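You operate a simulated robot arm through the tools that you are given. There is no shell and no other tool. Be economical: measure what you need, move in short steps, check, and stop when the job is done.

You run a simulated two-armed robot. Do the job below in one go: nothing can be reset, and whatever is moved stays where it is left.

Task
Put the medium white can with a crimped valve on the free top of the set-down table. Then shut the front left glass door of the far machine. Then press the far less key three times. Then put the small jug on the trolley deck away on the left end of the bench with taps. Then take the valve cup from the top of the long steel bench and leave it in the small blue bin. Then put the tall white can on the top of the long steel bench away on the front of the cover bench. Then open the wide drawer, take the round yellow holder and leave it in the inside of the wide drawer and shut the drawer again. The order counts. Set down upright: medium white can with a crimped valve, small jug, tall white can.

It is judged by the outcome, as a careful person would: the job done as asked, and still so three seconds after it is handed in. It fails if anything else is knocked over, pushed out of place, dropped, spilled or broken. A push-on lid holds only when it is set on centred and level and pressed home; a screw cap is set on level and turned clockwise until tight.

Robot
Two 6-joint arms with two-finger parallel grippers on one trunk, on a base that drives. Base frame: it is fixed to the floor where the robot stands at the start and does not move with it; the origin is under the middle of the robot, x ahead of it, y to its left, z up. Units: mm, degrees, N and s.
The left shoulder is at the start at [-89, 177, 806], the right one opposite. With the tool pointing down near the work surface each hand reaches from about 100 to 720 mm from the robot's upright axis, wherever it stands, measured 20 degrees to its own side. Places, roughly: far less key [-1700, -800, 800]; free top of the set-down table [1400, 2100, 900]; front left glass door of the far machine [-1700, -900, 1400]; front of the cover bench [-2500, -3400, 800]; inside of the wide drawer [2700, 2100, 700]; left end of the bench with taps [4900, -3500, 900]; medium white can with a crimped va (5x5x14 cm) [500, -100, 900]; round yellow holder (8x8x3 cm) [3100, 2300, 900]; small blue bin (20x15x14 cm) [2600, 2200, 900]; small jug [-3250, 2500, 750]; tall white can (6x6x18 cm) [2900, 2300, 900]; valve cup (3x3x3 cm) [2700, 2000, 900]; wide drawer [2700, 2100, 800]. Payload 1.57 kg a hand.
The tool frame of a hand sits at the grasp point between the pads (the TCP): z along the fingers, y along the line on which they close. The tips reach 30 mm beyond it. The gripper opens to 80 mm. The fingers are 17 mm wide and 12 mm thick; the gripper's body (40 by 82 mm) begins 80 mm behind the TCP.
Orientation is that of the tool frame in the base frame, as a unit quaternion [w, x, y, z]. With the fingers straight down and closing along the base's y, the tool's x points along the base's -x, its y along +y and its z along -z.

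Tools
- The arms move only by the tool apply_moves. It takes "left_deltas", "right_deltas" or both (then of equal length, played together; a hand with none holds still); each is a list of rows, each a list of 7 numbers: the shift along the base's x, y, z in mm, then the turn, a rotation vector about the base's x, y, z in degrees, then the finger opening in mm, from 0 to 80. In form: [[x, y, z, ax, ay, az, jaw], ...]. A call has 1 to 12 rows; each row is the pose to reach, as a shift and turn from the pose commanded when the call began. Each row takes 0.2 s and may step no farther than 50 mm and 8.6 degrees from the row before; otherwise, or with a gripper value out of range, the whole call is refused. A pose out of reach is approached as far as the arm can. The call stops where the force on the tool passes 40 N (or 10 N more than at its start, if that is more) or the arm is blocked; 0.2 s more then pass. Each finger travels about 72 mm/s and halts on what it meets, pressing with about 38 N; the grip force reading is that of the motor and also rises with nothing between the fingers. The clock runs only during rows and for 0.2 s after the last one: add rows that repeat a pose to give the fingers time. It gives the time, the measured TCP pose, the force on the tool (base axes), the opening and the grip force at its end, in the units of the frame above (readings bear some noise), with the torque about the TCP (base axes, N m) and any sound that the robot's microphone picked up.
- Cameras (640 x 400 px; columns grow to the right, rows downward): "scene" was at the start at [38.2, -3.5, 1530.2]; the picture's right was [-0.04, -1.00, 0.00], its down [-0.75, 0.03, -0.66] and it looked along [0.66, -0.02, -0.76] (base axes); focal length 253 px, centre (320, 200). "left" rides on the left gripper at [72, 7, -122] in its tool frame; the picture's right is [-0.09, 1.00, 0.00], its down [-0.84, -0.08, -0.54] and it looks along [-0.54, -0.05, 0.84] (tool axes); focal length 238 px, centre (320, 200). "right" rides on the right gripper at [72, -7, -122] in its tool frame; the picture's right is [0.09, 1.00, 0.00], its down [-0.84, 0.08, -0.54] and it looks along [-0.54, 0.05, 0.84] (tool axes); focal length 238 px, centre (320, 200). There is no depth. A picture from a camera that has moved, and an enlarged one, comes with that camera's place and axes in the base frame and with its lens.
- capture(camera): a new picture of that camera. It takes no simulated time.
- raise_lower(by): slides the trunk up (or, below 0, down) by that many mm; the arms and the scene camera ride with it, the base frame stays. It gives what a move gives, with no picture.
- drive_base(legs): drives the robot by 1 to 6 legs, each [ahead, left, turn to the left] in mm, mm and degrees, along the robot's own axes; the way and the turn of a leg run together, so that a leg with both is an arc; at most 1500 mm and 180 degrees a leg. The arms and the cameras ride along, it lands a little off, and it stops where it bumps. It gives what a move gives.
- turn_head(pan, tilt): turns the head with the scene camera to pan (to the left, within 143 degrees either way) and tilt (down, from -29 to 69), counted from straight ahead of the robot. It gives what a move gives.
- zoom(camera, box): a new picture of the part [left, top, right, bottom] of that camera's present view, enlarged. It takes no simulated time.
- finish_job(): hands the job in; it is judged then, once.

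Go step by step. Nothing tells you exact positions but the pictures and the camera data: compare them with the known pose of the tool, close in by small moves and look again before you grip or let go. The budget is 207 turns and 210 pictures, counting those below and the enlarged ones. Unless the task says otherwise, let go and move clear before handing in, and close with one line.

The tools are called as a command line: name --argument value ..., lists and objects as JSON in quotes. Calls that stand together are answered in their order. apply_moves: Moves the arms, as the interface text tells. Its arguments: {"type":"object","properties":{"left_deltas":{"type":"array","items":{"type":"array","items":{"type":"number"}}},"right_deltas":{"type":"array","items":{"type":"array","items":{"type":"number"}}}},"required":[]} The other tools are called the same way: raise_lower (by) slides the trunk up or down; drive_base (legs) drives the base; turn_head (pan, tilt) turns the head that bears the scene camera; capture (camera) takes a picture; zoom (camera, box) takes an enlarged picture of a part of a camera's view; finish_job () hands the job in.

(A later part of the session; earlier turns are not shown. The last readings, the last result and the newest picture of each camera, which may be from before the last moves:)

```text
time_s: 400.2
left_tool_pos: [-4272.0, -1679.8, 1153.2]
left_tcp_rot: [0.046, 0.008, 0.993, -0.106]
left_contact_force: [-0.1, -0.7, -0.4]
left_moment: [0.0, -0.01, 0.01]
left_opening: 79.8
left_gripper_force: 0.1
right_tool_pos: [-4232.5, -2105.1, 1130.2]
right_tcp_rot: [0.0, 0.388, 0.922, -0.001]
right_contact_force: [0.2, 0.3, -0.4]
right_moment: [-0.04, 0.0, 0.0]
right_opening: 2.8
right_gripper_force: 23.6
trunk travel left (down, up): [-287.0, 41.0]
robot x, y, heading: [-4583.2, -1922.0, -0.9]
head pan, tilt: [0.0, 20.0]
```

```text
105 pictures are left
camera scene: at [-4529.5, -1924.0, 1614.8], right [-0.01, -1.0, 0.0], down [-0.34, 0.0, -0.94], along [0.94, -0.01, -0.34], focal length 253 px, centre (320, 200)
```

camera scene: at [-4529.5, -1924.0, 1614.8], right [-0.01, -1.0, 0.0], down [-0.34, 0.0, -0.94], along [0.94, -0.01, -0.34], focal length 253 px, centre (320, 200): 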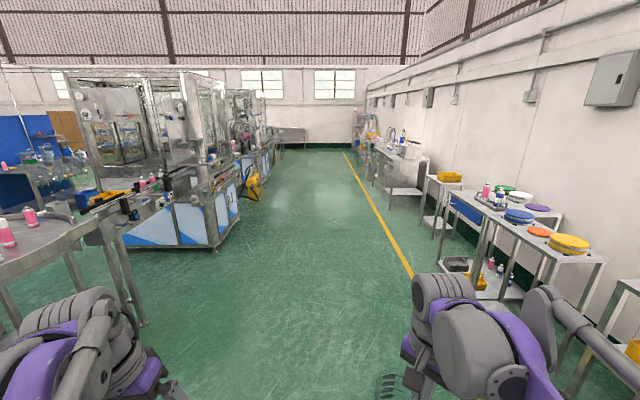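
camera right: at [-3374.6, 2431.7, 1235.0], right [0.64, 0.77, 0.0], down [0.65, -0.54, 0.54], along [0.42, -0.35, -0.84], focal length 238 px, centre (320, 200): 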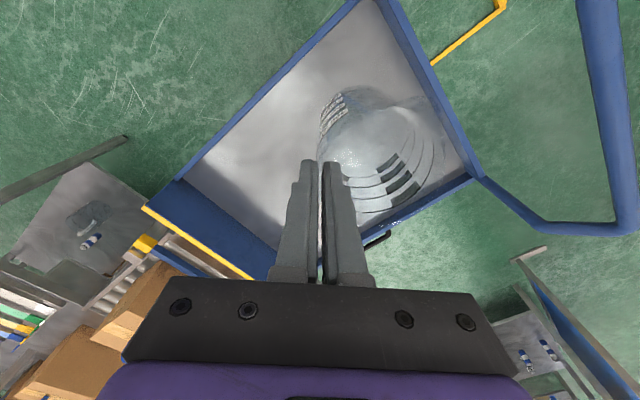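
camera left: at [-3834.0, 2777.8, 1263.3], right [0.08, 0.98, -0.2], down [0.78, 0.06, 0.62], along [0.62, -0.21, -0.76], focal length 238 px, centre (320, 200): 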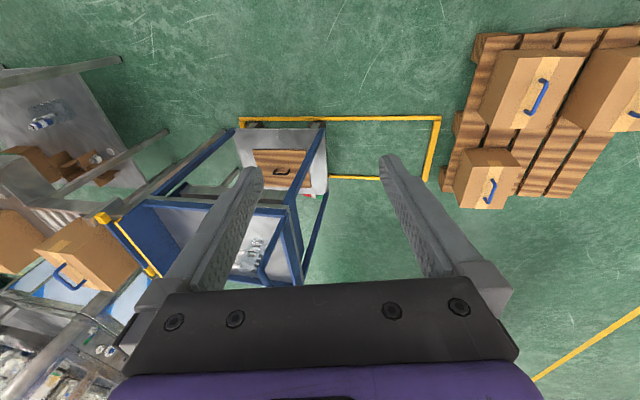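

Clear aisle east, with the cover bench on the right for later. I'm driving east to the tap bench.

drive_base --legs '[[1490, 15, 0], [1490, 15, 0], [1490, 15, 0], [1490, 15, 0], [1490, 15, 0], [1490, 15, 0]]'

drive_base --legs '[[600, 0, 0], [0, 0, -89]]'

turn_head --pan 0 --tilt 30

capture --camera "scene"

```text
time_s: 442.7
left_tool_pos: [4698.3, -1482.6, 1153.8]
left_tcp_rot: [0.048, -0.009, 0.993, -0.105]
left_contact_force: [1.1, 0.3, -0.4]
left_moment: [0.0, -0.05, 0.0]
left_opening: 80.1
left_gripper_force: 0.1
right_tool_pos: [4752.0, -1906.0, 1130.2]
right_tcp_rot: [0.0, 0.372, 0.928, 0.0]
right_contact_force: [0.6, 1.6, -0.8]
right_moment: [0.0, 0.04, 0.0]
right_opening: 2.3
right_gripper_force: 24.0
trunk travel left (down, up): [-287.0, 41.0]
robot x, y, heading: [4399.4, -1737.4, 1.2]
head pan, tilt: [0.0, 20.0]
```

```text
time_s: 449.9
left_tool_pos: [5252.3, -2025.3, 1152.7]
left_tcp_rot: [-0.04, 0.696, 0.708, -0.108]
left_contact_force: [-0.2, -0.4, -0.3]
left_moment: [0.01, 0.0, -0.02]
left_opening: 80.1
left_gripper_force: 0.1
right_tool_pos: [4831.0, -2079.5, 1132.0]
right_tcp_rot: [0.0, 0.919, 0.394, 0.0]
right_contact_force: [0.0, 0.5, -1.5]
right_moment: [0.0, 0.0, 0.0]
right_opening: 2.9
right_gripper_force: 23.6
trunk travel left (down, up): [-287.0, 41.0]
robot x, y, heading: [5001.7, -1725.4, -88.7]
head pan, tilt: [0.0, 20.0]
```

```text
time_s: 450.6
left_tool_pos: [5252.1, -2023.2, 1153.8]
left_tcp_rot: [-0.04, 0.696, 0.708, -0.108]
left_contact_force: [0.0, 0.0, 0.7]
left_moment: [-0.05, -0.02, -0.01]
left_opening: 80.0
left_gripper_force: 0.0
right_tool_pos: [4830.4, -2080.5, 1132.0]
right_tcp_rot: [0.0, 0.919, 0.393, 0.0]
right_contact_force: [0.0, -0.1, -1.2]
right_moment: [0.03, -0.04, 0.0]
right_opening: 2.7
right_gripper_force: 24.0
trunk travel left (down, up): [-287.0, 41.0]
robot x, y, heading: [5001.3, -1725.1, -88.6]
head pan, tilt: [0.0, 30.0]
```

```text
104 pictures are left
camera scene: at [5000.8, -1773.6, 1598.8], right [-1.0, -0.02, 0.0], down [-0.01, 0.5, -0.87], along [0.02, -0.87, -0.5], focal length 253 px, centre (320, 200)
```

scene: 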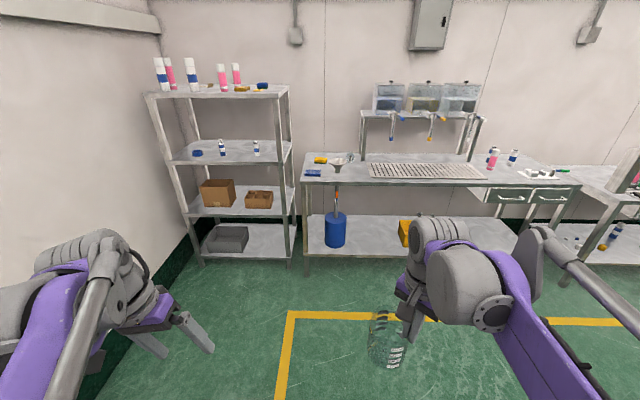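

I see the funnel at the left end, with free surface in front of it around (4880, -3350). I'm driving closer.

drive_base --legs '[[950, 0, -1.3]]'

turn_head --pan 0 --tilt 45

capture --camera "scene"

capture --camera "right"

```text
time_s: 455.5
left_tool_pos: [5249.2, -2975.1, 1154.4]
left_tcp_rot: [-0.042, 0.708, 0.697, -0.108]
left_contact_force: [0.4, -0.6, 0.5]
left_moment: [-0.03, -0.01, 0.01]
left_opening: 80.1
left_gripper_force: 0.0
right_tool_pos: [4823.3, -3014.5, 1130.9]
right_tcp_rot: [0.0, 0.926, 0.378, 0.0]
right_contact_force: [0.1, -0.7, -0.6]
right_moment: [0.05, 0.01, -0.02]
right_opening: 2.6
right_gripper_force: 24.2
trunk travel left (down, up): [-287.0, 41.0]
robot x, y, heading: [5004.7, -2663.3, -90.5]
head pan, tilt: [0.0, 30.0]
```

```text
time_s: 456.3
left_tool_pos: [5248.8, -2974.8, 1152.2]
left_tcp_rot: [-0.042, 0.708, 0.697, -0.107]
left_contact_force: [-0.5, -0.7, 0.0]
left_moment: [0.0, 0.0, -0.01]
left_opening: 80.0
left_gripper_force: 0.2
right_tool_pos: [4823.1, -3015.1, 1132.3]
right_tcp_rot: [0.0, 0.926, 0.378, 0.0]
right_contact_force: [-0.3, -0.3, -1.7]
right_moment: [0.02, 0.02, -0.01]
right_opening: 2.9
right_gripper_force: 24.0
trunk travel left (down, up): [-287.0, 41.0]
robot x, y, heading: [5005.9, -2666.0, -90.6]
head pan, tilt: [0.0, 45.0]
```

```text
103 pictures are left
camera scene: at [5005.9, -2706.1, 1576.2], right [-1.0, 0.01, 0.0], down [0.01, 0.71, -0.71], along [-0.01, -0.71, -0.71], focal length 253 px, centre (320, 200)
```

scene: 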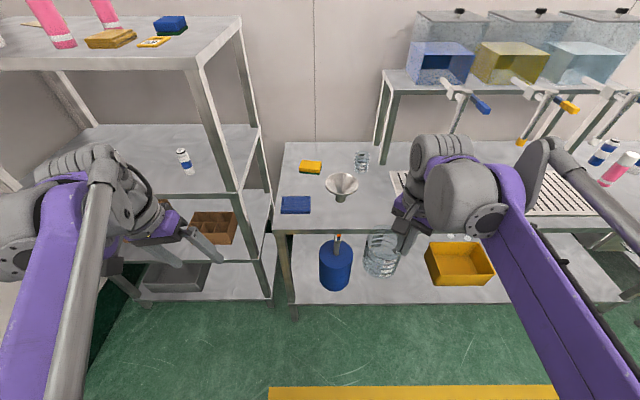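

```text
102 pictures are left
camera right: at [4870.3, -2960.2, 1253.5], right [0.76, -0.65, 0.0], down [-0.54, -0.64, 0.54], along [-0.35, -0.41, -0.84], focal length 238 px, centre (320, 200)
```

right: 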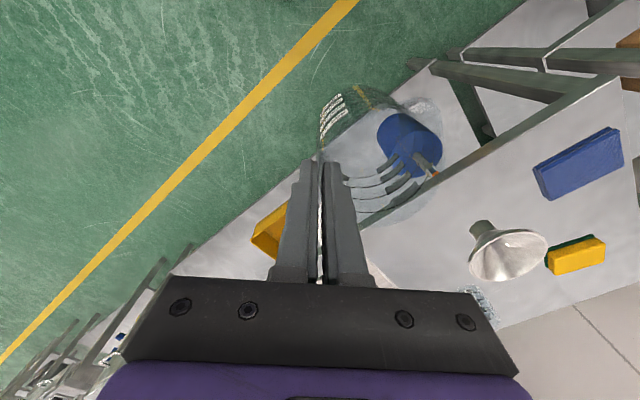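

The best free spot is between the funnel and the grate, around (4800, -3460). I'll drive in 200 mm and bring the jug over it.

drive_base --legs '[[200, 0, 0.6]]'

apply_moves --right_deltas '[[-8, -35, 0, 0, 0, 0, 0], [-16, -70, 0, 0, 0, 0, 0], [-24, -105, 0, 0, 0, 0, 0], [-32, -140, 0, 0, 0, 0, 0], [-40, -175, 0, 0, 0, 0, 0], [-42, -210, 0, 0, 0, 0, 0], [-42, -210, 0, 0, 0, 0, 0]]'

capture --camera "scene"

capture --camera "right"

```text
time_s: 457.9
left_tool_pos: [5249.7, -3171.7, 1153.5]
left_tcp_rot: [-0.041, 0.705, 0.7, -0.108]
left_contact_force: [-0.8, 0.2, 0.1]
left_moment: [0.02, -0.02, -0.01]
left_opening: 80.0
left_gripper_force: 0.1
right_tool_pos: [4825.3, -3216.1, 1131.0]
right_tcp_rot: [0.0, 0.924, 0.382, -0.001]
right_contact_force: [-0.1, 0.9, -0.3]
right_moment: [0.04, 0.02, 0.0]
right_opening: 2.4
right_gripper_force: 24.0
trunk travel left (down, up): [-287.0, 41.0]
robot x, y, heading: [5003.2, -2862.4, -90.2]
head pan, tilt: [0.0, 45.0]
```

```text
time_s: 459.5
left_tool_pos: [5249.6, -3170.2, 1152.4]
left_tcp_rot: [-0.041, 0.705, 0.7, -0.108]
left_contact_force: [0.5, -0.6, -0.5]
left_moment: [0.0, 0.01, -0.01]
left_opening: 80.2
left_gripper_force: 0.1
right_tool_pos: [4783.3, -3424.8, 1132.3]
right_tcp_rot: [0.0, 0.924, 0.382, 0.0]
right_contact_force: [0.1, 0.2, -0.4]
right_moment: [0.02, -0.03, 0.0]
right_opening: 2.7
right_gripper_force: 23.9
trunk travel left (down, up): [-287.0, 41.0]
robot x, y, heading: [5006.1, -2863.5, -89.8]
head pan, tilt: [0.0, 45.0]
```

```text
101 pictures are left
camera scene: at [5005.3, -2903.3, 1576.2], right [-1.0, 0.0, 0.0], down [0.0, 0.71, -0.71], along [0.0, -0.71, -0.71], focal length 253 px, centre (320, 200)
```

scene: 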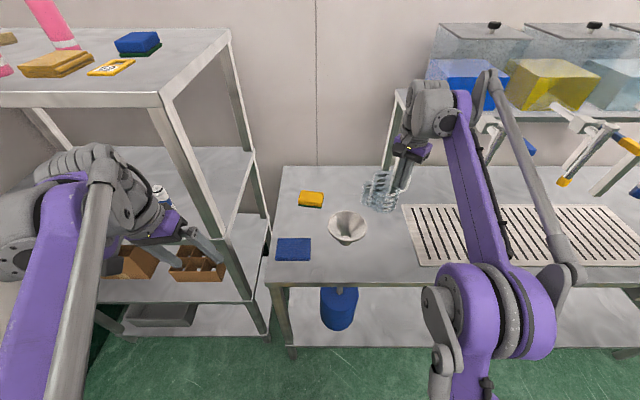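

```text
100 pictures are left
camera right: at [4828.5, -3368.7, 1253.7], right [0.77, -0.64, 0.0], down [-0.54, -0.65, 0.54], along [-0.35, -0.42, -0.84], focal length 238 px, centre (320, 200)
```

right: 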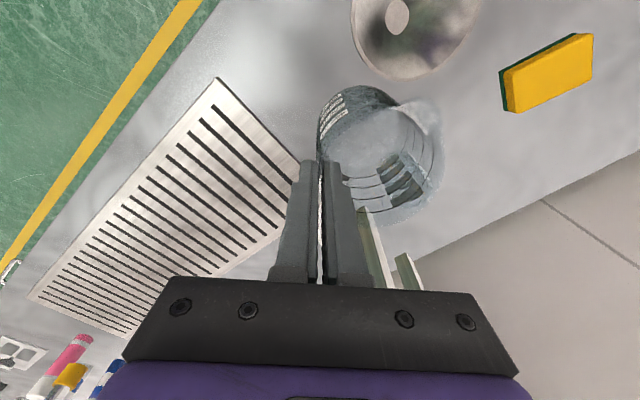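

The spot is clear of the funnel and the grate. I'm lowering the jug.

apply_moves --right_deltas '[[-8, 0, -30, 0, 0, 0, 0], [-8, 0, -60, 0, 0, 0, 0], [-8, 0, -90, 0, 0, 0, 0], [-8, 0, -115, 0, 0, 0, 0], [-8, 0, -122, 0, 0, 0, 0], [-8, 0, -129, 0, 0, 0, 0], [-8, 0, -136, 0, 0, 0, 0], [-8, 0, -142, 0, 0, 0, 0], [-8, 0, -148, 0, 0, 0, 0], [-8, 0, -153, 0, 0, 0, 0], [-8, 0, -158, 0, 0, 0, 0]]'

capture --camera "right"

zoom --camera "scene" --box '[280, 130, 460, 270]'

```text
time_s: 461.8
left_tool_pos: [5250.5, -3170.3, 1152.9]
left_tcp_rot: [-0.041, 0.705, 0.7, -0.107]
left_contact_force: [-0.3, 0.7, 0.0]
left_moment: [0.02, 0.0, 0.03]
left_opening: 80.2
left_gripper_force: 0.0
right_tool_pos: [4775.3, -3423.5, 981.6]
right_tcp_rot: [0.001, 0.924, 0.382, 0.0]
right_contact_force: [0.1, 1.5, 28.9]
right_moment: [0.07, -0.29, 0.02]
right_opening: 2.9
right_gripper_force: 24.1
trunk travel left (down, up): [-287.0, 41.0]
robot x, y, heading: [5002.5, -2864.2, -90.0]
head pan, tilt: [0.0, 45.0]
stopped in row 11 (right hand): the force on the tool passed its limit at 46 N (the readings are from after the stop); the commanded pose is now the measured one
```

```text
99 pictures are left
camera right: at [4821.6, -3367.9, 1102.9], right [0.77, -0.64, 0.0], down [-0.54, -0.64, 0.54], along [-0.35, -0.42, -0.84], focal length 238 px, centre (320, 200)
```

right: 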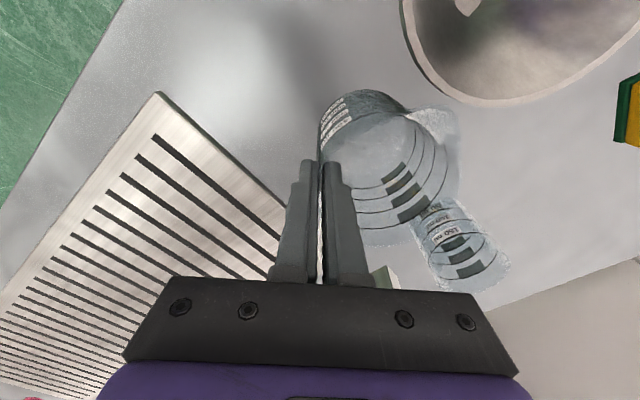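

```text
2.86 times, centred on (370, 200) of scene
camera zoom: at [5006.0, -2902.0, 1576.3], right [-1.0, 0.0, 0.0], down [0.0, 0.71, -0.71], along [0.0, -0.71, -0.71], focal length 724 px, centre (177, 200)
```

zoom: 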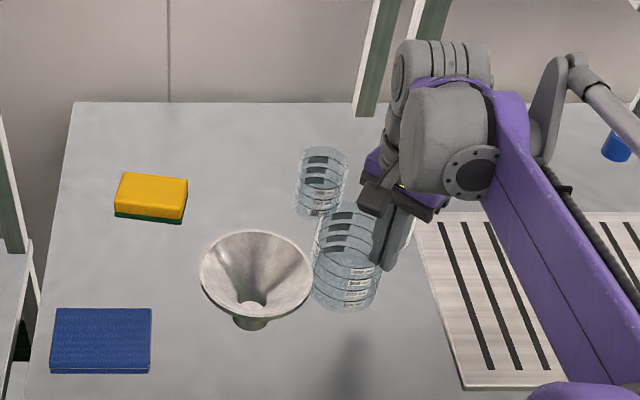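

The jug is down on the bench and standing clear of the beaker and funnel. I'll release slightly and lift the fingers straight out.

apply_moves --right_deltas '[[0, 0, 1, 0, 0, 0, 0], [0, 0, 1, 0, 0, 0, 15], [0, 0, 1, 0, 0, 0, 34], [0, 0, 1, 0, 0, 0, 34], [0, 0, 1, 0, 0, 0, 34], [0, 0, 25, 0, 0, 0, 34], [0, 0, 60, 0, 0, 0, 34], [0, 0, 100, 0, 0, 0, 34], [0, 0, 140, 0, 0, 0, 34], [0, 30, 165, 0, 0, 0, 34]]'

capture --camera "right"

zoom --camera "scene" --box '[280, 130, 460, 270]'

```text
time_s: 464.0
left_tool_pos: [5249.4, -3170.2, 1154.2]
left_tcp_rot: [-0.041, 0.705, 0.7, -0.108]
left_contact_force: [0.7, -1.1, 0.0]
left_moment: [-0.05, 0.0, -0.01]
left_opening: 80.2
left_gripper_force: 0.1
right_tool_pos: [4774.3, -3394.9, 1145.4]
right_tcp_rot: [0.002, 0.924, 0.382, 0.0]
right_contact_force: [0.0, 0.3, 0.6]
right_moment: [0.01, 0.01, -0.01]
right_opening: 34.3
right_gripper_force: 0.0
trunk travel left (down, up): [-287.0, 41.0]
robot x, y, heading: [5001.5, -2860.9, -90.3]
head pan, tilt: [0.0, 45.0]
```

```text
97 pictures are left
camera right: at [4820.1, -3339.3, 1267.3], right [0.77, -0.64, 0.0], down [-0.54, -0.64, 0.54], along [-0.35, -0.42, -0.84], focal length 238 px, centre (320, 200)
```

right: 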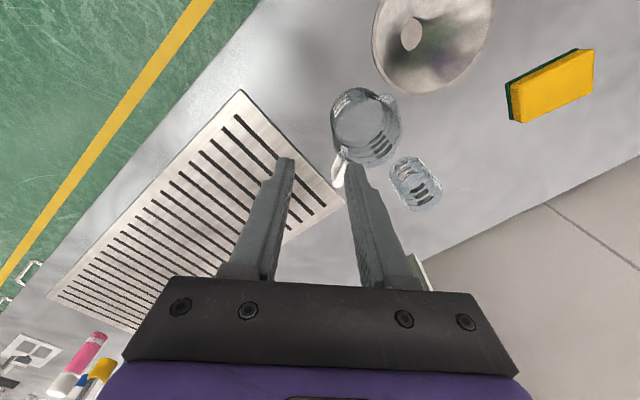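

```text
2.86 times, centred on (370, 200) of scene
camera zoom: at [5005.3, -2902.0, 1576.2], right [-1.0, 0.0, 0.0], down [0.0, 0.71, -0.71], along [0.0, -0.71, -0.71], focal length 724 px, centre (177, 200)
```

zoom: 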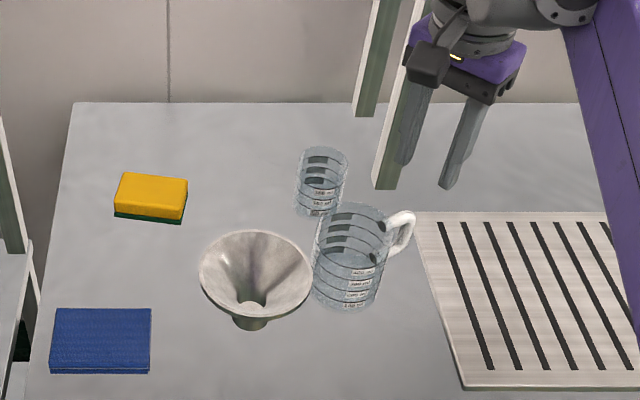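

The jug stands upright at the left end. I'll tuck the right hand with the yaw undone, then drive north through the gap and west to the long steel bench.

apply_moves --right_deltas '[[6, 28, 5, 0, 0, 6.4, 60], [13, 56, 10, 0, 0, 12.8, 80], [20, 84, 15, 0, 0, 19.2, 80], [27, 112, 20, 0, 0, 25.6, 80], [34, 140, 25, 0, 0, 32, 80], [41, 168, 30, 0, 0, 38.4, 80], [48, 194, 40, 0, 0, 45, 80]]'

drive_base --legs '[[-1490, 0, 0], [-1490, 0, 0], [-1020, 0, 0], [0, -1490, 0], [0, -650, 0]]'

drive_base --legs '[[0, 0, 179]]'

turn_head --pan 0 --tilt 25

capture --camera "scene"

```text
time_s: 465.6
left_tool_pos: [5251.2, -3170.7, 1154.2]
left_tcp_rot: [-0.041, 0.704, 0.7, -0.108]
left_contact_force: [0.5, -0.5, -0.9]
left_moment: [0.0, -0.03, -0.02]
left_opening: 80.1
left_gripper_force: 0.0
right_tool_pos: [4823.5, -3199.6, 1184.5]
right_tcp_rot: [0.001, 0.708, 0.707, 0.0]
right_contact_force: [-0.2, -0.3, 0.2]
right_moment: [-0.04, -0.03, -0.02]
right_opening: 80.0
right_gripper_force: 0.1
trunk travel left (down, up): [-287.0, 41.0]
robot x, y, heading: [5001.6, -2864.3, -90.2]
head pan, tilt: [0.0, 45.0]
```

```text
time_s: 503.4
left_tool_pos: [3047.6, 800.4, 1152.6]
left_tcp_rot: [-0.041, 0.7, 0.705, -0.108]
left_contact_force: [0.4, -0.3, 0.1]
left_moment: [-0.01, -0.01, -0.03]
left_opening: 79.9
left_gripper_force: 0.1
right_tool_pos: [2620.8, 763.8, 1183.5]
right_tcp_rot: [0.001, 0.703, 0.712, 0.001]
right_contact_force: [-0.2, -0.9, 0.4]
right_moment: [-0.03, 0.0, 0.0]
right_opening: 80.1
right_gripper_force: 0.0
trunk travel left (down, up): [-287.0, 41.0]
robot x, y, heading: [2797.2, 1101.4, -89.4]
head pan, tilt: [0.0, 45.0]
```

```text
time_s: 511.1
left_tool_pos: [2564.7, 1420.0, 1154.2]
left_tcp_rot: [0.107, -0.686, 0.719, -0.043]
left_contact_force: [0.2, 0.3, 0.0]
left_moment: [-0.02, 0.0, 0.01]
left_opening: 79.9
left_gripper_force: 0.0
right_tool_pos: [2989.8, 1433.9, 1183.5]
right_tcp_rot: [-0.001, -0.692, 0.722, 0.001]
right_contact_force: [-0.3, 0.5, -0.8]
right_moment: [0.03, 0.01, 0.01]
right_opening: 80.2
right_gripper_force: 0.1
trunk travel left (down, up): [-287.0, 41.0]
robot x, y, heading: [2798.8, 1104.4, 87.7]
head pan, tilt: [0.0, 45.0]
```

```text
time_s: 511.9
left_tool_pos: [2563.8, 1420.7, 1153.3]
left_tcp_rot: [0.106, -0.685, 0.719, -0.044]
left_contact_force: [0.4, 0.5, 0.4]
left_moment: [0.01, -0.02, -0.04]
left_opening: 80.0
left_gripper_force: 0.2
right_tool_pos: [2991.7, 1434.4, 1183.9]
right_tcp_rot: [0.001, -0.692, 0.722, 0.0]
right_contact_force: [0.4, 0.0, 0.1]
right_moment: [0.03, 0.02, 0.05]
right_opening: 79.9
right_gripper_force: 0.0
trunk travel left (down, up): [-287.0, 41.0]
robot x, y, heading: [2799.3, 1103.8, 87.8]
head pan, tilt: [0.0, 25.0]
```

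```text
95 pictures are left
camera scene: at [2799.9, 1154.0, 1606.7], right [1.0, -0.04, 0.0], down [-0.02, -0.42, -0.91], along [0.04, 0.91, -0.42], focal length 253 px, centre (320, 200)
```

scene: 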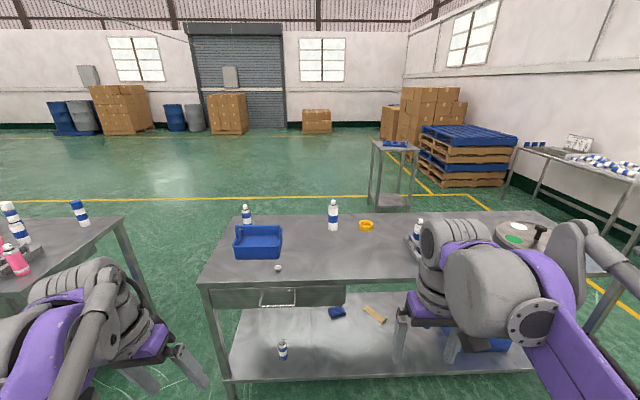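

The valve cup, bin, tall can, yellow holder and drawer handle are all in view. I'll line up with the right hand in front of the cup.

drive_base --legs '[[440, 225, 2.2]]'

turn_head --pan -10 --tilt 45

capture --camera "scene"

capture --camera "right"

```text
time_s: 514.8
left_tool_pos: [2329.8, 1860.0, 1153.0]
left_tcp_rot: [0.108, -0.701, 0.704, -0.041]
left_contact_force: [-0.1, -0.2, 0.8]
left_moment: [0.01, 0.0, 0.01]
left_opening: 79.9
left_gripper_force: 0.1
right_tool_pos: [2756.3, 1892.0, 1184.5]
right_tcp_rot: [-0.001, 0.708, -0.707, 0.0]
right_contact_force: [0.5, 0.2, -0.3]
right_moment: [0.04, -0.02, -0.01]
right_opening: 79.9
right_gripper_force: 0.1
trunk travel left (down, up): [-287.0, 41.0]
robot x, y, heading: [2577.2, 1556.1, 90.1]
head pan, tilt: [0.0, 25.0]
```

```text
time_s: 515.7
left_tool_pos: [2330.9, 1860.8, 1154.4]
left_tcp_rot: [0.108, -0.701, 0.704, -0.041]
left_contact_force: [0.5, 0.1, 0.4]
left_moment: [0.01, -0.02, -0.02]
left_opening: 80.0
left_gripper_force: 0.1
right_tool_pos: [2756.2, 1892.8, 1184.3]
right_tcp_rot: [0.0, 0.708, -0.707, 0.0]
right_contact_force: [-0.4, -0.5, -0.2]
right_moment: [-0.02, -0.02, -0.01]
right_opening: 79.7
right_gripper_force: 0.0
trunk travel left (down, up): [-287.0, 41.0]
robot x, y, heading: [2578.9, 1553.3, 90.0]
head pan, tilt: [-10.0, 45.0]
```

```text
94 pictures are left
camera scene: at [2591.6, 1592.1, 1576.2], right [0.99, -0.17, 0.0], down [-0.12, -0.7, -0.71], along [0.12, 0.7, -0.71], focal length 253 px, centre (320, 200)
```

scene: 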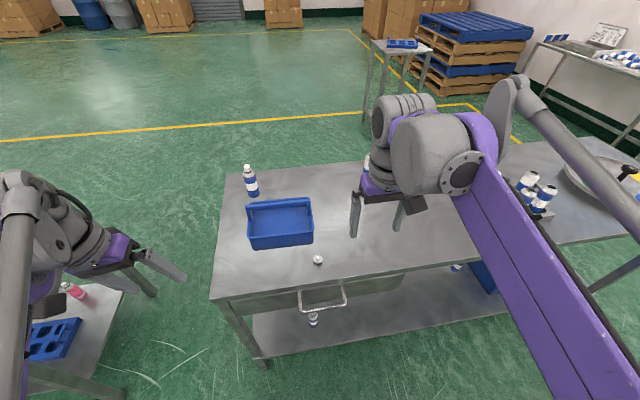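

```text
93 pictures are left
camera right: at [2763.1, 1820.2, 1306.3], right [-1.0, -0.09, 0.0], down [-0.08, 0.84, 0.54], along [-0.05, 0.54, -0.84], focal length 238 px, centre (320, 200)
```

right: 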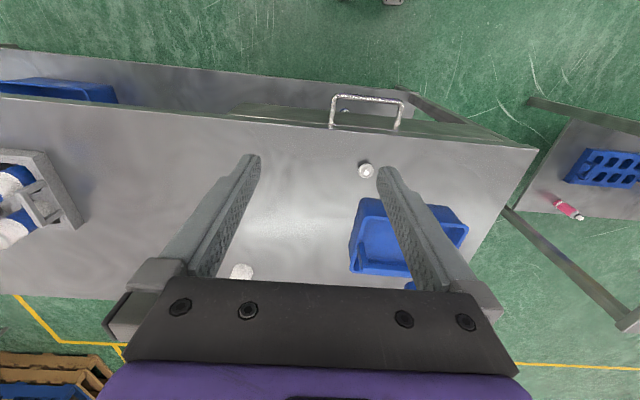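

The cup triangulates to (2657, 2011), with the bench top at ≈880, and the bin centre is about (2557, 2117). I'll look more closely at both and shift left a little.

drive_base --legs '[[0, 60, 0]]'

zoom --camera "scene" --box '[240, 170, 400, 310]'

zoom --camera "right" --box '[240, 100, 480, 290]'

```text
time_s: 516.9
left_tool_pos: [2271.1, 1860.5, 1153.9]
left_tcp_rot: [0.108, -0.701, 0.704, -0.041]
left_contact_force: [0.3, 0.2, 1.0]
left_moment: [-0.02, 0.03, 0.01]
left_opening: 80.1
left_gripper_force: 0.1
right_tool_pos: [2698.2, 1892.0, 1183.1]
right_tcp_rot: [0.001, 0.708, -0.707, 0.001]
right_contact_force: [0.4, 0.0, 0.4]
right_moment: [-0.01, 0.01, 0.0]
right_opening: 80.0
right_gripper_force: 0.0
trunk travel left (down, up): [-287.0, 41.0]
robot x, y, heading: [2518.7, 1551.9, 90.3]
head pan, tilt: [-10.0, 45.0]
```

```text
2.86 times, centred on (320, 240) of scene
camera zoom: at [2532.9, 1592.2, 1576.2], right [0.98, -0.17, 0.0], down [-0.12, -0.7, -0.71], along [0.12, 0.7, -0.71], focal length 724 px, centre (320, 86)
```

zoom: 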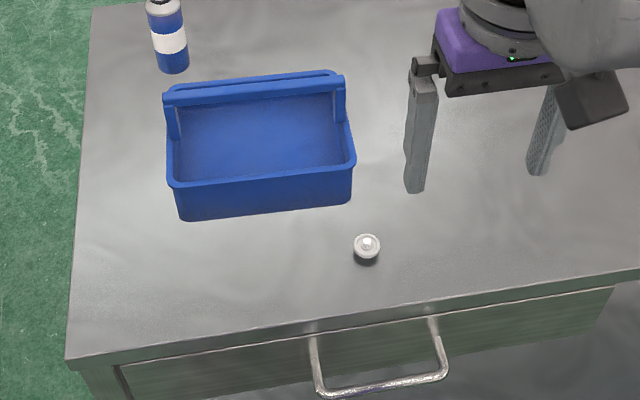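

```text
2.11 times, centred on (360, 195) of right
camera zoom: at [2704.3, 1820.3, 1306.3], right [-1.0, -0.09, 0.0], down [-0.08, 0.84, 0.54], along [-0.05, 0.54, -0.84], focal length 502 px, centre (236, 210)
```

zoom: 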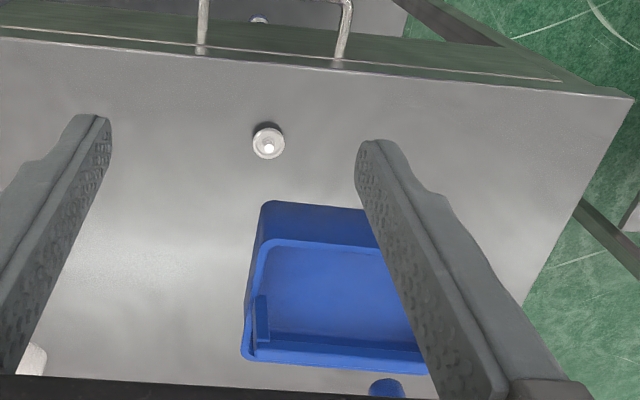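

The cup is at (2658, 2011). The bin is a tote with a low front wall at y≈2090 and a handle bar across its middle, so I'll drop the cup into the front half. First I'm going above the cup.

apply_moves --right_deltas '[[-10, 30, -35, 0, 0, 0, 80], [-20, 60, -70, 0, 0, 0, 80], [-30, 90, -105, 0, 0, 0, 80], [-40, 119, -140, 0, 0, 0, 70], [-40, 119, -180, 0, 0, 0, 60], [-40, 119, -220, 0, 0, 0, 60], [-40, 119, -220, 0, 0, 0, 60]]'

capture --camera "right"

zoom --camera "scene" --box '[240, 170, 400, 310]'

```text
time_s: 518.5
left_tool_pos: [2271.0, 1861.0, 1153.9]
left_tcp_rot: [0.108, -0.701, 0.704, -0.04]
left_contact_force: [-0.8, 0.4, -0.4]
left_moment: [0.02, 0.02, 0.03]
left_opening: 80.2
left_gripper_force: 0.1
right_tool_pos: [2659.5, 2010.9, 964.2]
right_tcp_rot: [0.0, 0.707, -0.707, -0.001]
right_contact_force: [-0.5, 0.6, 0.6]
right_moment: [0.01, -0.02, -0.01]
right_opening: 59.9
right_gripper_force: 0.0
trunk travel left (down, up): [-287.0, 41.0]
robot x, y, heading: [2519.2, 1552.6, 90.2]
head pan, tilt: [-10.0, 45.0]
```

```text
90 pictures are left
camera right: at [2665.6, 1938.5, 1085.7], right [-1.0, -0.09, 0.0], down [-0.08, 0.84, 0.54], along [-0.05, 0.54, -0.84], focal length 238 px, centre (320, 200)
```

right: 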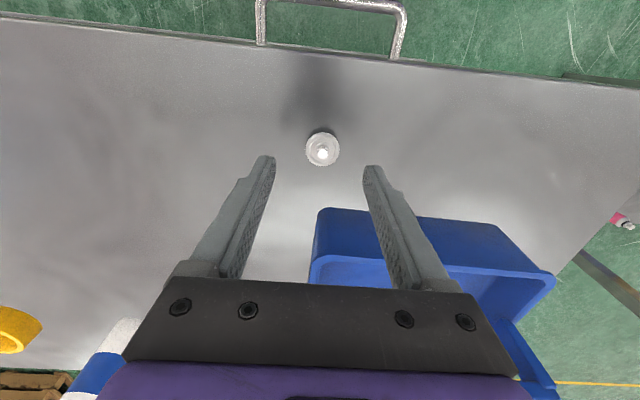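

```text
2.86 times, centred on (320, 240) of scene
camera zoom: at [2532.6, 1591.9, 1576.2], right [0.98, -0.17, 0.0], down [-0.12, -0.7, -0.71], along [0.12, 0.7, -0.71], focal length 724 px, centre (320, 86)
```

zoom: 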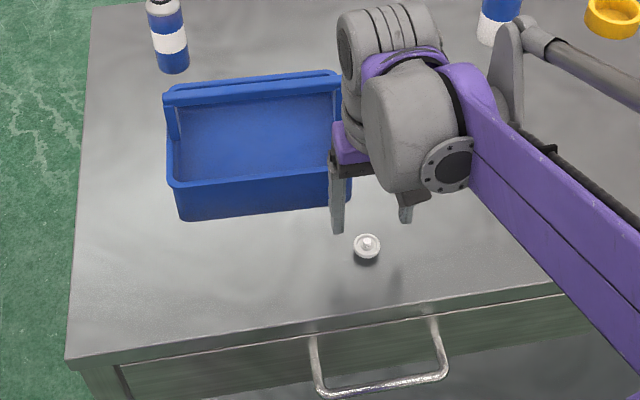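

apply_moves --right_deltas '[[-2, 0, -25, 0, 0, 0, 60], [-2, 0, -40, 0, 0, 0, 60], [-2, 0, -46, 0, 0, 0, 60], [-2, 0, -51, 0, 0, 0, 60], [-2, 0, -55, 0, 0, 0, 60], [-2, 0, -58, 0, 0, 0, 60]]'

capture --camera "right"

```text
time_s: 519.9
left_tool_pos: [2271.6, 1857.7, 1154.2]
left_tcp_rot: [0.108, -0.701, 0.704, -0.041]
left_contact_force: [-1.3, -0.4, -0.3]
left_moment: [0.0, 0.03, 0.02]
left_opening: 80.2
left_gripper_force: 0.0
right_tool_pos: [2656.0, 2011.7, 910.6]
right_tcp_rot: [-0.001, 0.708, -0.706, 0.0]
right_contact_force: [2.1, -1.0, 30.1]
right_moment: [-0.26, 0.44, 0.02]
right_opening: 60.1
right_gripper_force: 0.1
trunk travel left (down, up): [-287.0, 41.0]
robot x, y, heading: [2518.9, 1553.9, 90.0]
head pan, tilt: [-10.0, 45.0]
stopped in row 6 (right hand): the force on the tool passed its limit at 48 N (the readings are from after the stop); the commanded pose is now the measured one
```

```text
88 pictures are left
camera right: at [2661.9, 1939.1, 1032.1], right [-1.0, -0.09, 0.0], down [-0.08, 0.83, 0.55], along [-0.05, 0.54, -0.84], focal length 238 px, centre (320, 200)
```

right: 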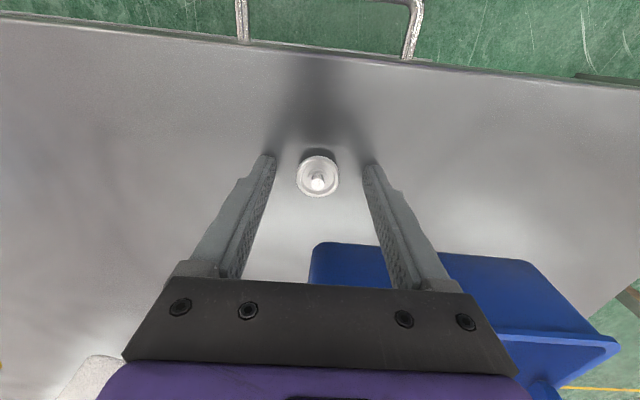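

The tips touched the bench at TCP 910. I'll lift 2 mm and close on the cup.

apply_moves --right_deltas '[[0, -3, 2, 0, 0, 0, 60], [0, -3, 2, 0, 0, 0, 40], [0, -3, 2, 0, 0, 0, 20], [0, -3, 2, 0, 0, 0, 10], [0, -3, 2, 0, 0, 0, 10]]'

capture --camera "right"

```text
time_s: 520.4
left_tool_pos: [2270.6, 1859.7, 1152.7]
left_tcp_rot: [0.108, -0.701, 0.704, -0.041]
left_contact_force: [-0.5, 1.1, 0.2]
left_moment: [-0.03, -0.01, 0.01]
left_opening: 80.1
left_gripper_force: 0.2
right_tool_pos: [2655.4, 2009.1, 910.7]
right_tcp_rot: [-0.001, 0.707, -0.707, -0.001]
right_contact_force: [-1.7, 4.3, 8.4]
right_moment: [0.1, -0.1, -0.01]
right_opening: 40.0
right_gripper_force: 0.1
trunk travel left (down, up): [-287.0, 41.0]
robot x, y, heading: [2517.3, 1554.0, 90.4]
head pan, tilt: [-10.0, 45.0]
stopped in row 2 (right hand): the force on the tool passed its limit at 108 N (the readings are from after the stop); the commanded pose is now the measured one
```

```text
87 pictures are left
camera right: at [2661.3, 1937.3, 1032.1], right [-1.0, -0.09, 0.0], down [-0.08, 0.83, 0.55], along [-0.05, 0.54, -0.84], focal length 238 px, centre (320, 200)
```

right: 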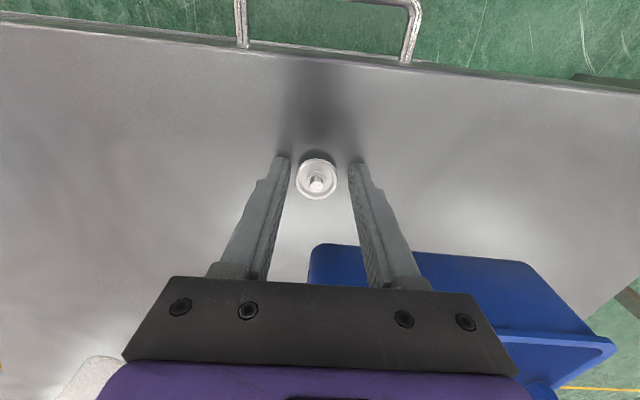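

The fingers scraped the bench, so I'll raise 4 mm before closing further.

apply_moves --right_deltas '[[0, 0, 4, 0, 0, 0, 40], [0, 0, 5, 0, 0, 0, 40], [0, 0, 5, 0, 0, 0, 25], [0, 0, 5, 0, 0, 0, 10], [0, 0, 5, 0, 0, 0, 10]]'

capture --camera "right"

```text
time_s: 521.6
left_tool_pos: [2270.1, 1860.7, 1154.8]
left_tcp_rot: [0.107, -0.701, 0.704, -0.042]
left_contact_force: [-0.3, 0.2, 0.3]
left_moment: [-0.01, 0.02, -0.02]
left_opening: 80.4
left_gripper_force: 0.1
right_tool_pos: [2656.1, 2009.7, 915.2]
right_tcp_rot: [-0.001, 0.707, -0.707, -0.001]
right_contact_force: [-0.5, -0.1, 0.2]
right_moment: [0.02, 0.02, 0.0]
right_opening: 24.6
right_gripper_force: 35.9
trunk travel left (down, up): [-287.0, 41.0]
robot x, y, heading: [2519.7, 1554.8, 90.1]
head pan, tilt: [-10.0, 45.0]
```

```text
86 pictures are left
camera right: at [2662.0, 1937.4, 1036.8], right [-1.0, -0.09, 0.0], down [-0.08, 0.84, 0.54], along [-0.05, 0.54, -0.84], focal length 238 px, centre (320, 200)
```

right: 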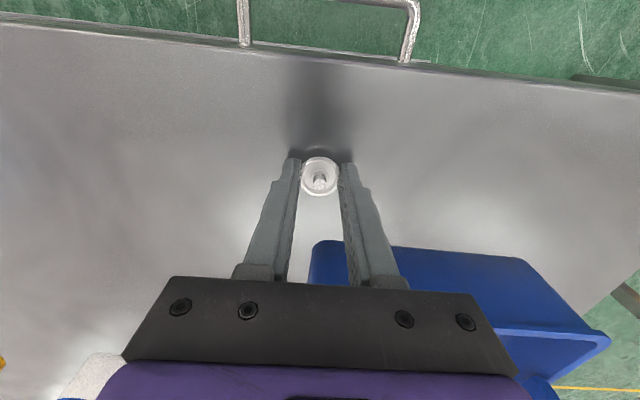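

The cup is gripped. I'll lift, carry it over the front half of the bin, and check before lowering.

apply_moves --right_deltas '[[0, 0, 30, 0, 0, 0, 10], [0, 0, 70, 0, 0, 0, 10], [0, 0, 115, 0, 0, 0, 10], [0, 0, 150, 0, 0, 0, 10], [-30, 34, 150, 0, 0, 0, 10], [-60, 68, 150, 0, 0, 0, 10], [-91, 103, 150, 0, 0, 0, 10], [-91, 103, 110, 0, 0, 0, 10], [-91, 103, 110, 0, 0, 0, 10]]'

capture --camera "right"

zoom --camera "scene" --box '[240, 120, 400, 260]'

```text
time_s: 523.6
left_tool_pos: [2270.8, 1859.6, 1153.0]
left_tcp_rot: [0.107, -0.701, 0.704, -0.043]
left_contact_force: [-0.5, 0.7, -0.2]
left_moment: [0.01, -0.04, -0.03]
left_opening: 79.8
left_gripper_force: 0.1
right_tool_pos: [2563.3, 2114.0, 1023.5]
right_tcp_rot: [-0.001, 0.707, -0.707, -0.001]
right_contact_force: [-0.5, 0.6, -0.5]
right_moment: [0.03, 0.01, 0.02]
right_opening: 24.5
right_gripper_force: 36.1
trunk travel left (down, up): [-287.0, 41.0]
robot x, y, heading: [2517.5, 1555.4, 90.4]
head pan, tilt: [-10.0, 45.0]
```

```text
85 pictures are left
camera right: at [2569.0, 2041.5, 1145.4], right [-1.0, -0.09, 0.0], down [-0.08, 0.84, 0.54], along [-0.05, 0.54, -0.84], focal length 238 px, centre (320, 200)
```

right: 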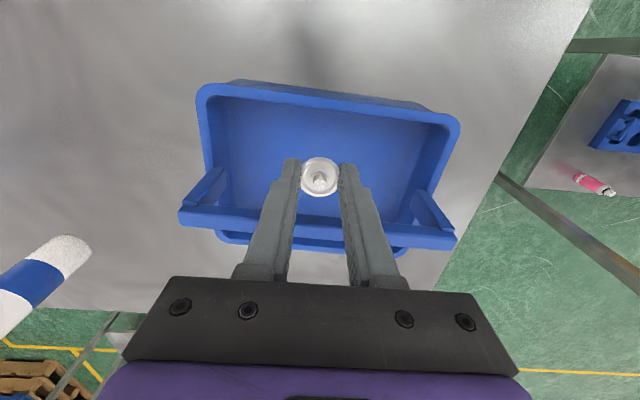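

```text
2.86 times, centred on (320, 190) of scene
camera zoom: at [2532.6, 1592.6, 1576.2], right [0.98, -0.17, 0.0], down [-0.12, -0.7, -0.71], along [0.12, 0.7, -0.71], focal length 724 px, centre (320, 229)
```

zoom: 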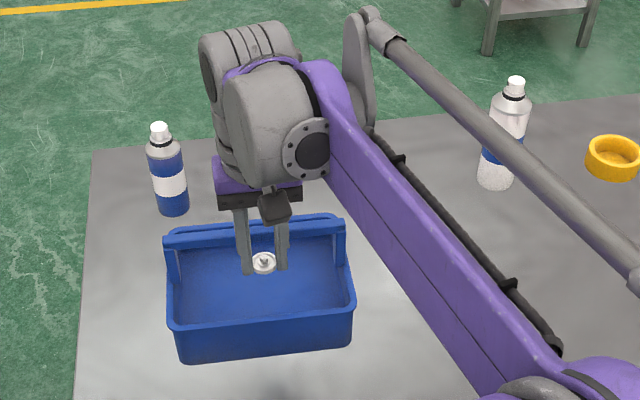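

The cup hangs over the front compartment, clear of the handle bar. I'm lowering and releasing.

apply_moves --right_deltas '[[0, -6, -30, 0, 0, 0, 10], [0, -6, -60, 0, 0, 0, 10], [0, -6, -78, 0, 0, 0, 10], [0, -6, -78, 0, 0, 0, 10], [0, -6, -78, 0, 0, 0, 30], [0, -6, -78, 0, 0, 0, 50], [0, -6, -78, 0, 0, 0, 50], [0, -6, -40, 0, 0, 0, 50], [0, -6, 0, 0, 0, 0, 50], [0, -6, 45, 0, 0, 0, 50], [0, -6, 90, 0, 0, 0, 50]]'

capture --camera "right"

```text
time_s: 526.0
left_tool_pos: [2270.7, 1861.5, 1154.0]
left_tcp_rot: [0.108, -0.7, 0.705, -0.041]
left_contact_force: [0.1, -1.1, 0.1]
left_moment: [-0.03, 0.02, -0.01]
left_opening: 79.8
left_gripper_force: 0.0
right_tool_pos: [2563.1, 2105.7, 1113.1]
right_tcp_rot: [0.0, 0.708, -0.706, 0.0]
right_contact_force: [0.1, -0.5, 0.0]
right_moment: [0.03, 0.01, 0.0]
right_opening: 50.0
right_gripper_force: 0.1
trunk travel left (down, up): [-287.0, 41.0]
robot x, y, heading: [2517.6, 1552.6, 90.2]
head pan, tilt: [-10.0, 45.0]
```

```text
83 pictures are left
camera right: at [2569.7, 2034.3, 1236.4], right [-1.0, -0.09, 0.0], down [-0.08, 0.84, 0.54], along [-0.05, 0.54, -0.84], focal length 238 px, centre (320, 200)
```

right: 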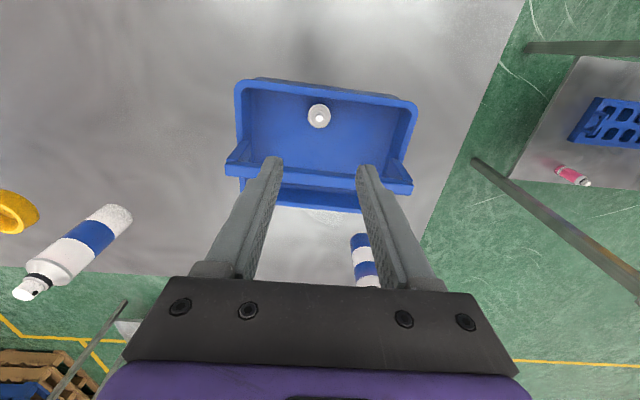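

The cup is in the bin. Next is the tall white can at about (2910, 2330), which is deep on the bench. I'll tuck, raise the trunk, move over, and grip it with a forward-tilted tool.

apply_moves --right_deltas '[[20, -40, 15, 0, 0, 0, 80], [45, -80, 30, 0, 0, 0, 80], [70, -120, 40, 0, 0, 0, 80], [95, -160, 45, 0, 0, 0, 80], [120, -200, 50, 0, 0, 0, 80]]'

raise_lower --by 38

drive_base --legs '[[80, -242, 0]]'

capture --camera "scene"

capture --camera "right"

```text
time_s: 527.2
left_tool_pos: [2271.9, 1860.7, 1153.4]
left_tcp_rot: [0.108, -0.701, 0.704, -0.042]
left_contact_force: [-0.1, 0.6, -0.1]
left_moment: [-0.01, 0.04, 0.01]
left_opening: 80.0
left_gripper_force: 0.0
right_tool_pos: [2685.5, 1907.9, 1167.4]
right_tcp_rot: [-0.001, 0.708, -0.707, -0.001]
right_contact_force: [-0.3, -0.8, -0.1]
right_moment: [0.01, -0.01, 0.02]
right_opening: 79.9
right_gripper_force: 0.1
trunk travel left (down, up): [-287.0, 41.0]
robot x, y, heading: [2518.5, 1556.8, 90.0]
head pan, tilt: [-10.0, 45.0]
```

```text
time_s: 528.1
left_tool_pos: [2270.9, 1870.0, 1201.0]
left_tcp_rot: [0.122, -0.699, 0.704, -0.033]
left_contact_force: [-0.1, 0.1, 0.4]
left_moment: [0.0, 0.0, 0.03]
left_opening: 79.9
left_gripper_force: 0.0
right_tool_pos: [2684.1, 1906.6, 1202.0]
right_tcp_rot: [-0.001, 0.708, -0.707, -0.001]
right_contact_force: [0.7, -0.2, -0.8]
right_moment: [0.03, 0.04, 0.01]
right_opening: 79.9
right_gripper_force: 0.0
trunk travel left (down, up): [-325.0, 3.0]
robot x, y, heading: [2516.9, 1556.0, 90.1]
head pan, tilt: [-10.0, 45.0]
```

```text
time_s: 530.8
left_tool_pos: [2518.3, 1952.2, 1200.9]
left_tcp_rot: [0.121, -0.697, 0.706, -0.033]
left_contact_force: [-0.5, 0.5, 0.3]
left_moment: [-0.01, 0.0, -0.01]
left_opening: 80.4
left_gripper_force: 0.0
right_tool_pos: [2932.4, 1987.2, 1203.6]
right_tcp_rot: [0.001, -0.706, 0.708, 0.0]
right_contact_force: [0.5, 0.6, -0.6]
right_moment: [0.03, -0.02, -0.03]
right_opening: 80.1
right_gripper_force: 0.1
trunk travel left (down, up): [-325.0, 3.0]
robot x, y, heading: [2764.1, 1632.1, 89.9]
head pan, tilt: [-10.0, 45.0]
```

```text
82 pictures are left
camera scene: at [2779.7, 1671.7, 1615.7], right [0.98, -0.17, 0.0], down [-0.12, -0.7, -0.71], along [0.12, 0.7, -0.71], focal length 253 px, centre (320, 200)
```

scene: 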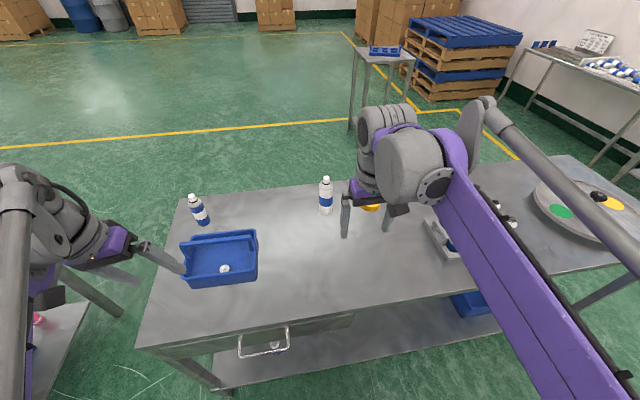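

```text
81 pictures are left
camera right: at [2938.2, 1915.3, 1325.2], right [-1.0, -0.09, 0.0], down [-0.08, 0.84, 0.54], along [-0.05, 0.54, -0.84], focal length 238 px, centre (320, 200)
```

right: 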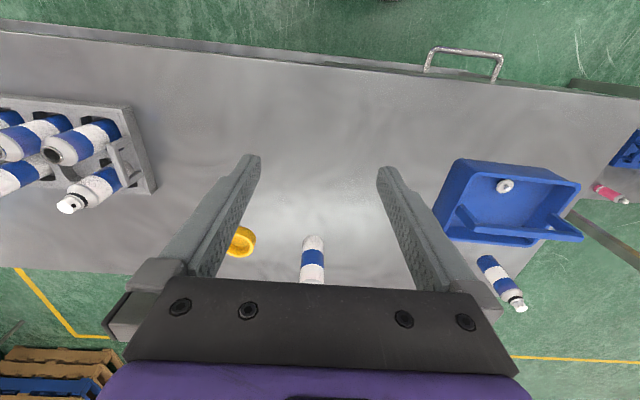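

The can is at about (2913, 2328). I'll tilt the right tool 35° forward and move to a pre-grasp behind and above it.

apply_moves --right_deltas '[[-3, 39, -13, 5, 0, 0, 80], [-6, 78, -26, 10, 0, 0, 80], [-9, 117, -39, 15, 0, 0, 80], [-12, 156, -52, 20, 0, 0, 80], [-15, 195, -65, 25, 0, 0, 80], [-18, 234, -78, 30, 0, 0, 80], [-19, 272, -93, 35, 0, 0, 80], [-19, 272, -93, 35, 0, 0, 80]]'

capture --camera "right"

zoom --camera "scene" --box '[240, 100, 440, 260]'

```text
time_s: 532.6
left_tool_pos: [2518.0, 1952.2, 1201.8]
left_tcp_rot: [0.123, -0.698, 0.705, -0.032]
left_contact_force: [0.5, 0.0, -0.9]
left_moment: [0.01, -0.04, 0.01]
left_opening: 79.9
left_gripper_force: 0.0
right_tool_pos: [2916.1, 2259.9, 1113.0]
right_tcp_rot: [-0.213, 0.674, -0.673, -0.215]
right_contact_force: [0.0, 0.4, -0.1]
right_moment: [0.04, 0.02, -0.02]
right_opening: 80.1
right_gripper_force: 0.1
trunk travel left (down, up): [-325.0, 3.0]
robot x, y, heading: [2765.2, 1633.1, 89.9]
head pan, tilt: [-10.0, 45.0]
```

```text
80 pictures are left
camera right: at [2920.8, 2130.3, 1171.9], right [-1.0, -0.07, -0.05], down [-0.08, 0.37, 0.93], along [-0.05, 0.93, -0.38], focal length 238 px, centre (320, 200)
```

right: 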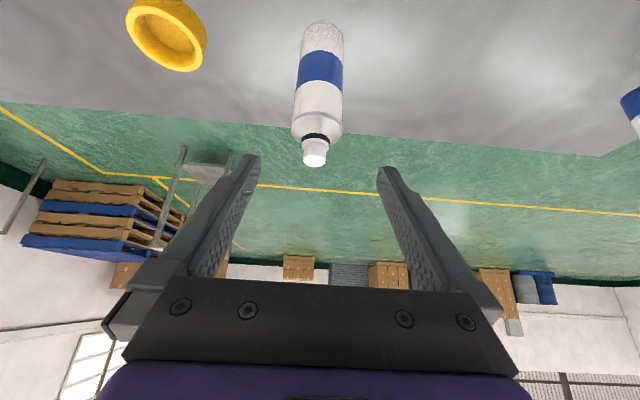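

```text
2.50 times, centred on (340, 180) of scene
camera zoom: at [2779.8, 1671.1, 1615.7], right [0.98, -0.17, 0.0], down [-0.12, -0.7, -0.71], along [0.12, 0.7, -0.71], focal length 633 px, centre (270, 250)
```

zoom: 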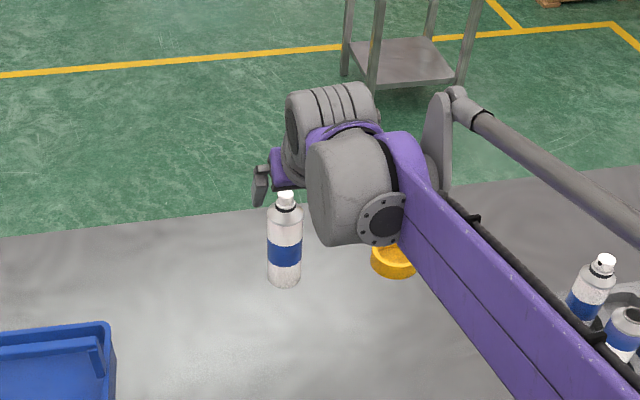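

apply_moves --right_deltas '[[0, 20, -28, 0, 0, 0, 80], [0, 40, -57, 0, 0, 0, 80], [0, 58, -83, 0, 0, 0, 80], [0, 69, -98, 0, 0, 0, 80], [0, 69, -98, 0, 0, 0, 80]]'

capture --camera "right"

zoom --camera "scene" --box '[240, 100, 440, 260]'

```text
time_s: 533.8
left_tool_pos: [2518.1, 1952.2, 1201.3]
left_tcp_rot: [0.122, -0.698, 0.705, -0.034]
left_contact_force: [0.5, 0.7, 0.1]
left_moment: [0.02, 0.0, -0.01]
left_opening: 79.9
left_gripper_force: 0.0
right_tool_pos: [2912.5, 2327.6, 1009.5]
right_tcp_rot: [0.213, -0.674, 0.674, 0.214]
right_contact_force: [0.5, 0.0, 0.7]
right_moment: [-0.03, 0.0, -0.01]
right_opening: 80.1
right_gripper_force: 0.0
trunk travel left (down, up): [-325.0, 3.0]
robot x, y, heading: [2765.1, 1634.6, 89.9]
head pan, tilt: [-10.0, 45.0]
```

```text
78 pictures are left
camera right: at [2917.9, 2198.7, 1069.5], right [-1.0, -0.07, -0.05], down [-0.08, 0.37, 0.92], along [-0.05, 0.92, -0.38], focal length 238 px, centre (320, 200)
```

right: 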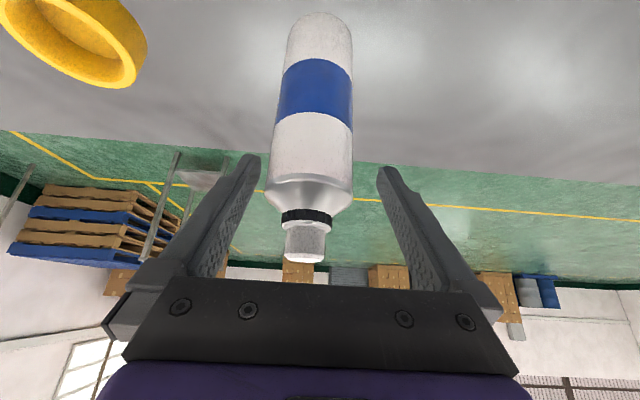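

```text
2.50 times, centred on (340, 180) of scene
camera zoom: at [2779.8, 1671.4, 1615.7], right [0.98, -0.17, 0.0], down [-0.12, -0.7, -0.71], along [0.12, 0.7, -0.71], focal length 633 px, centre (270, 250)
```

zoom: 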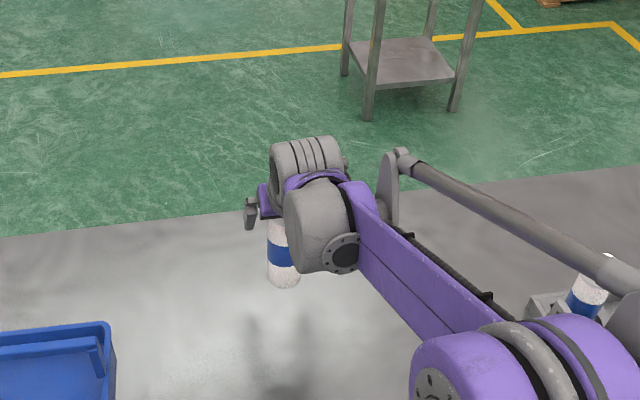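

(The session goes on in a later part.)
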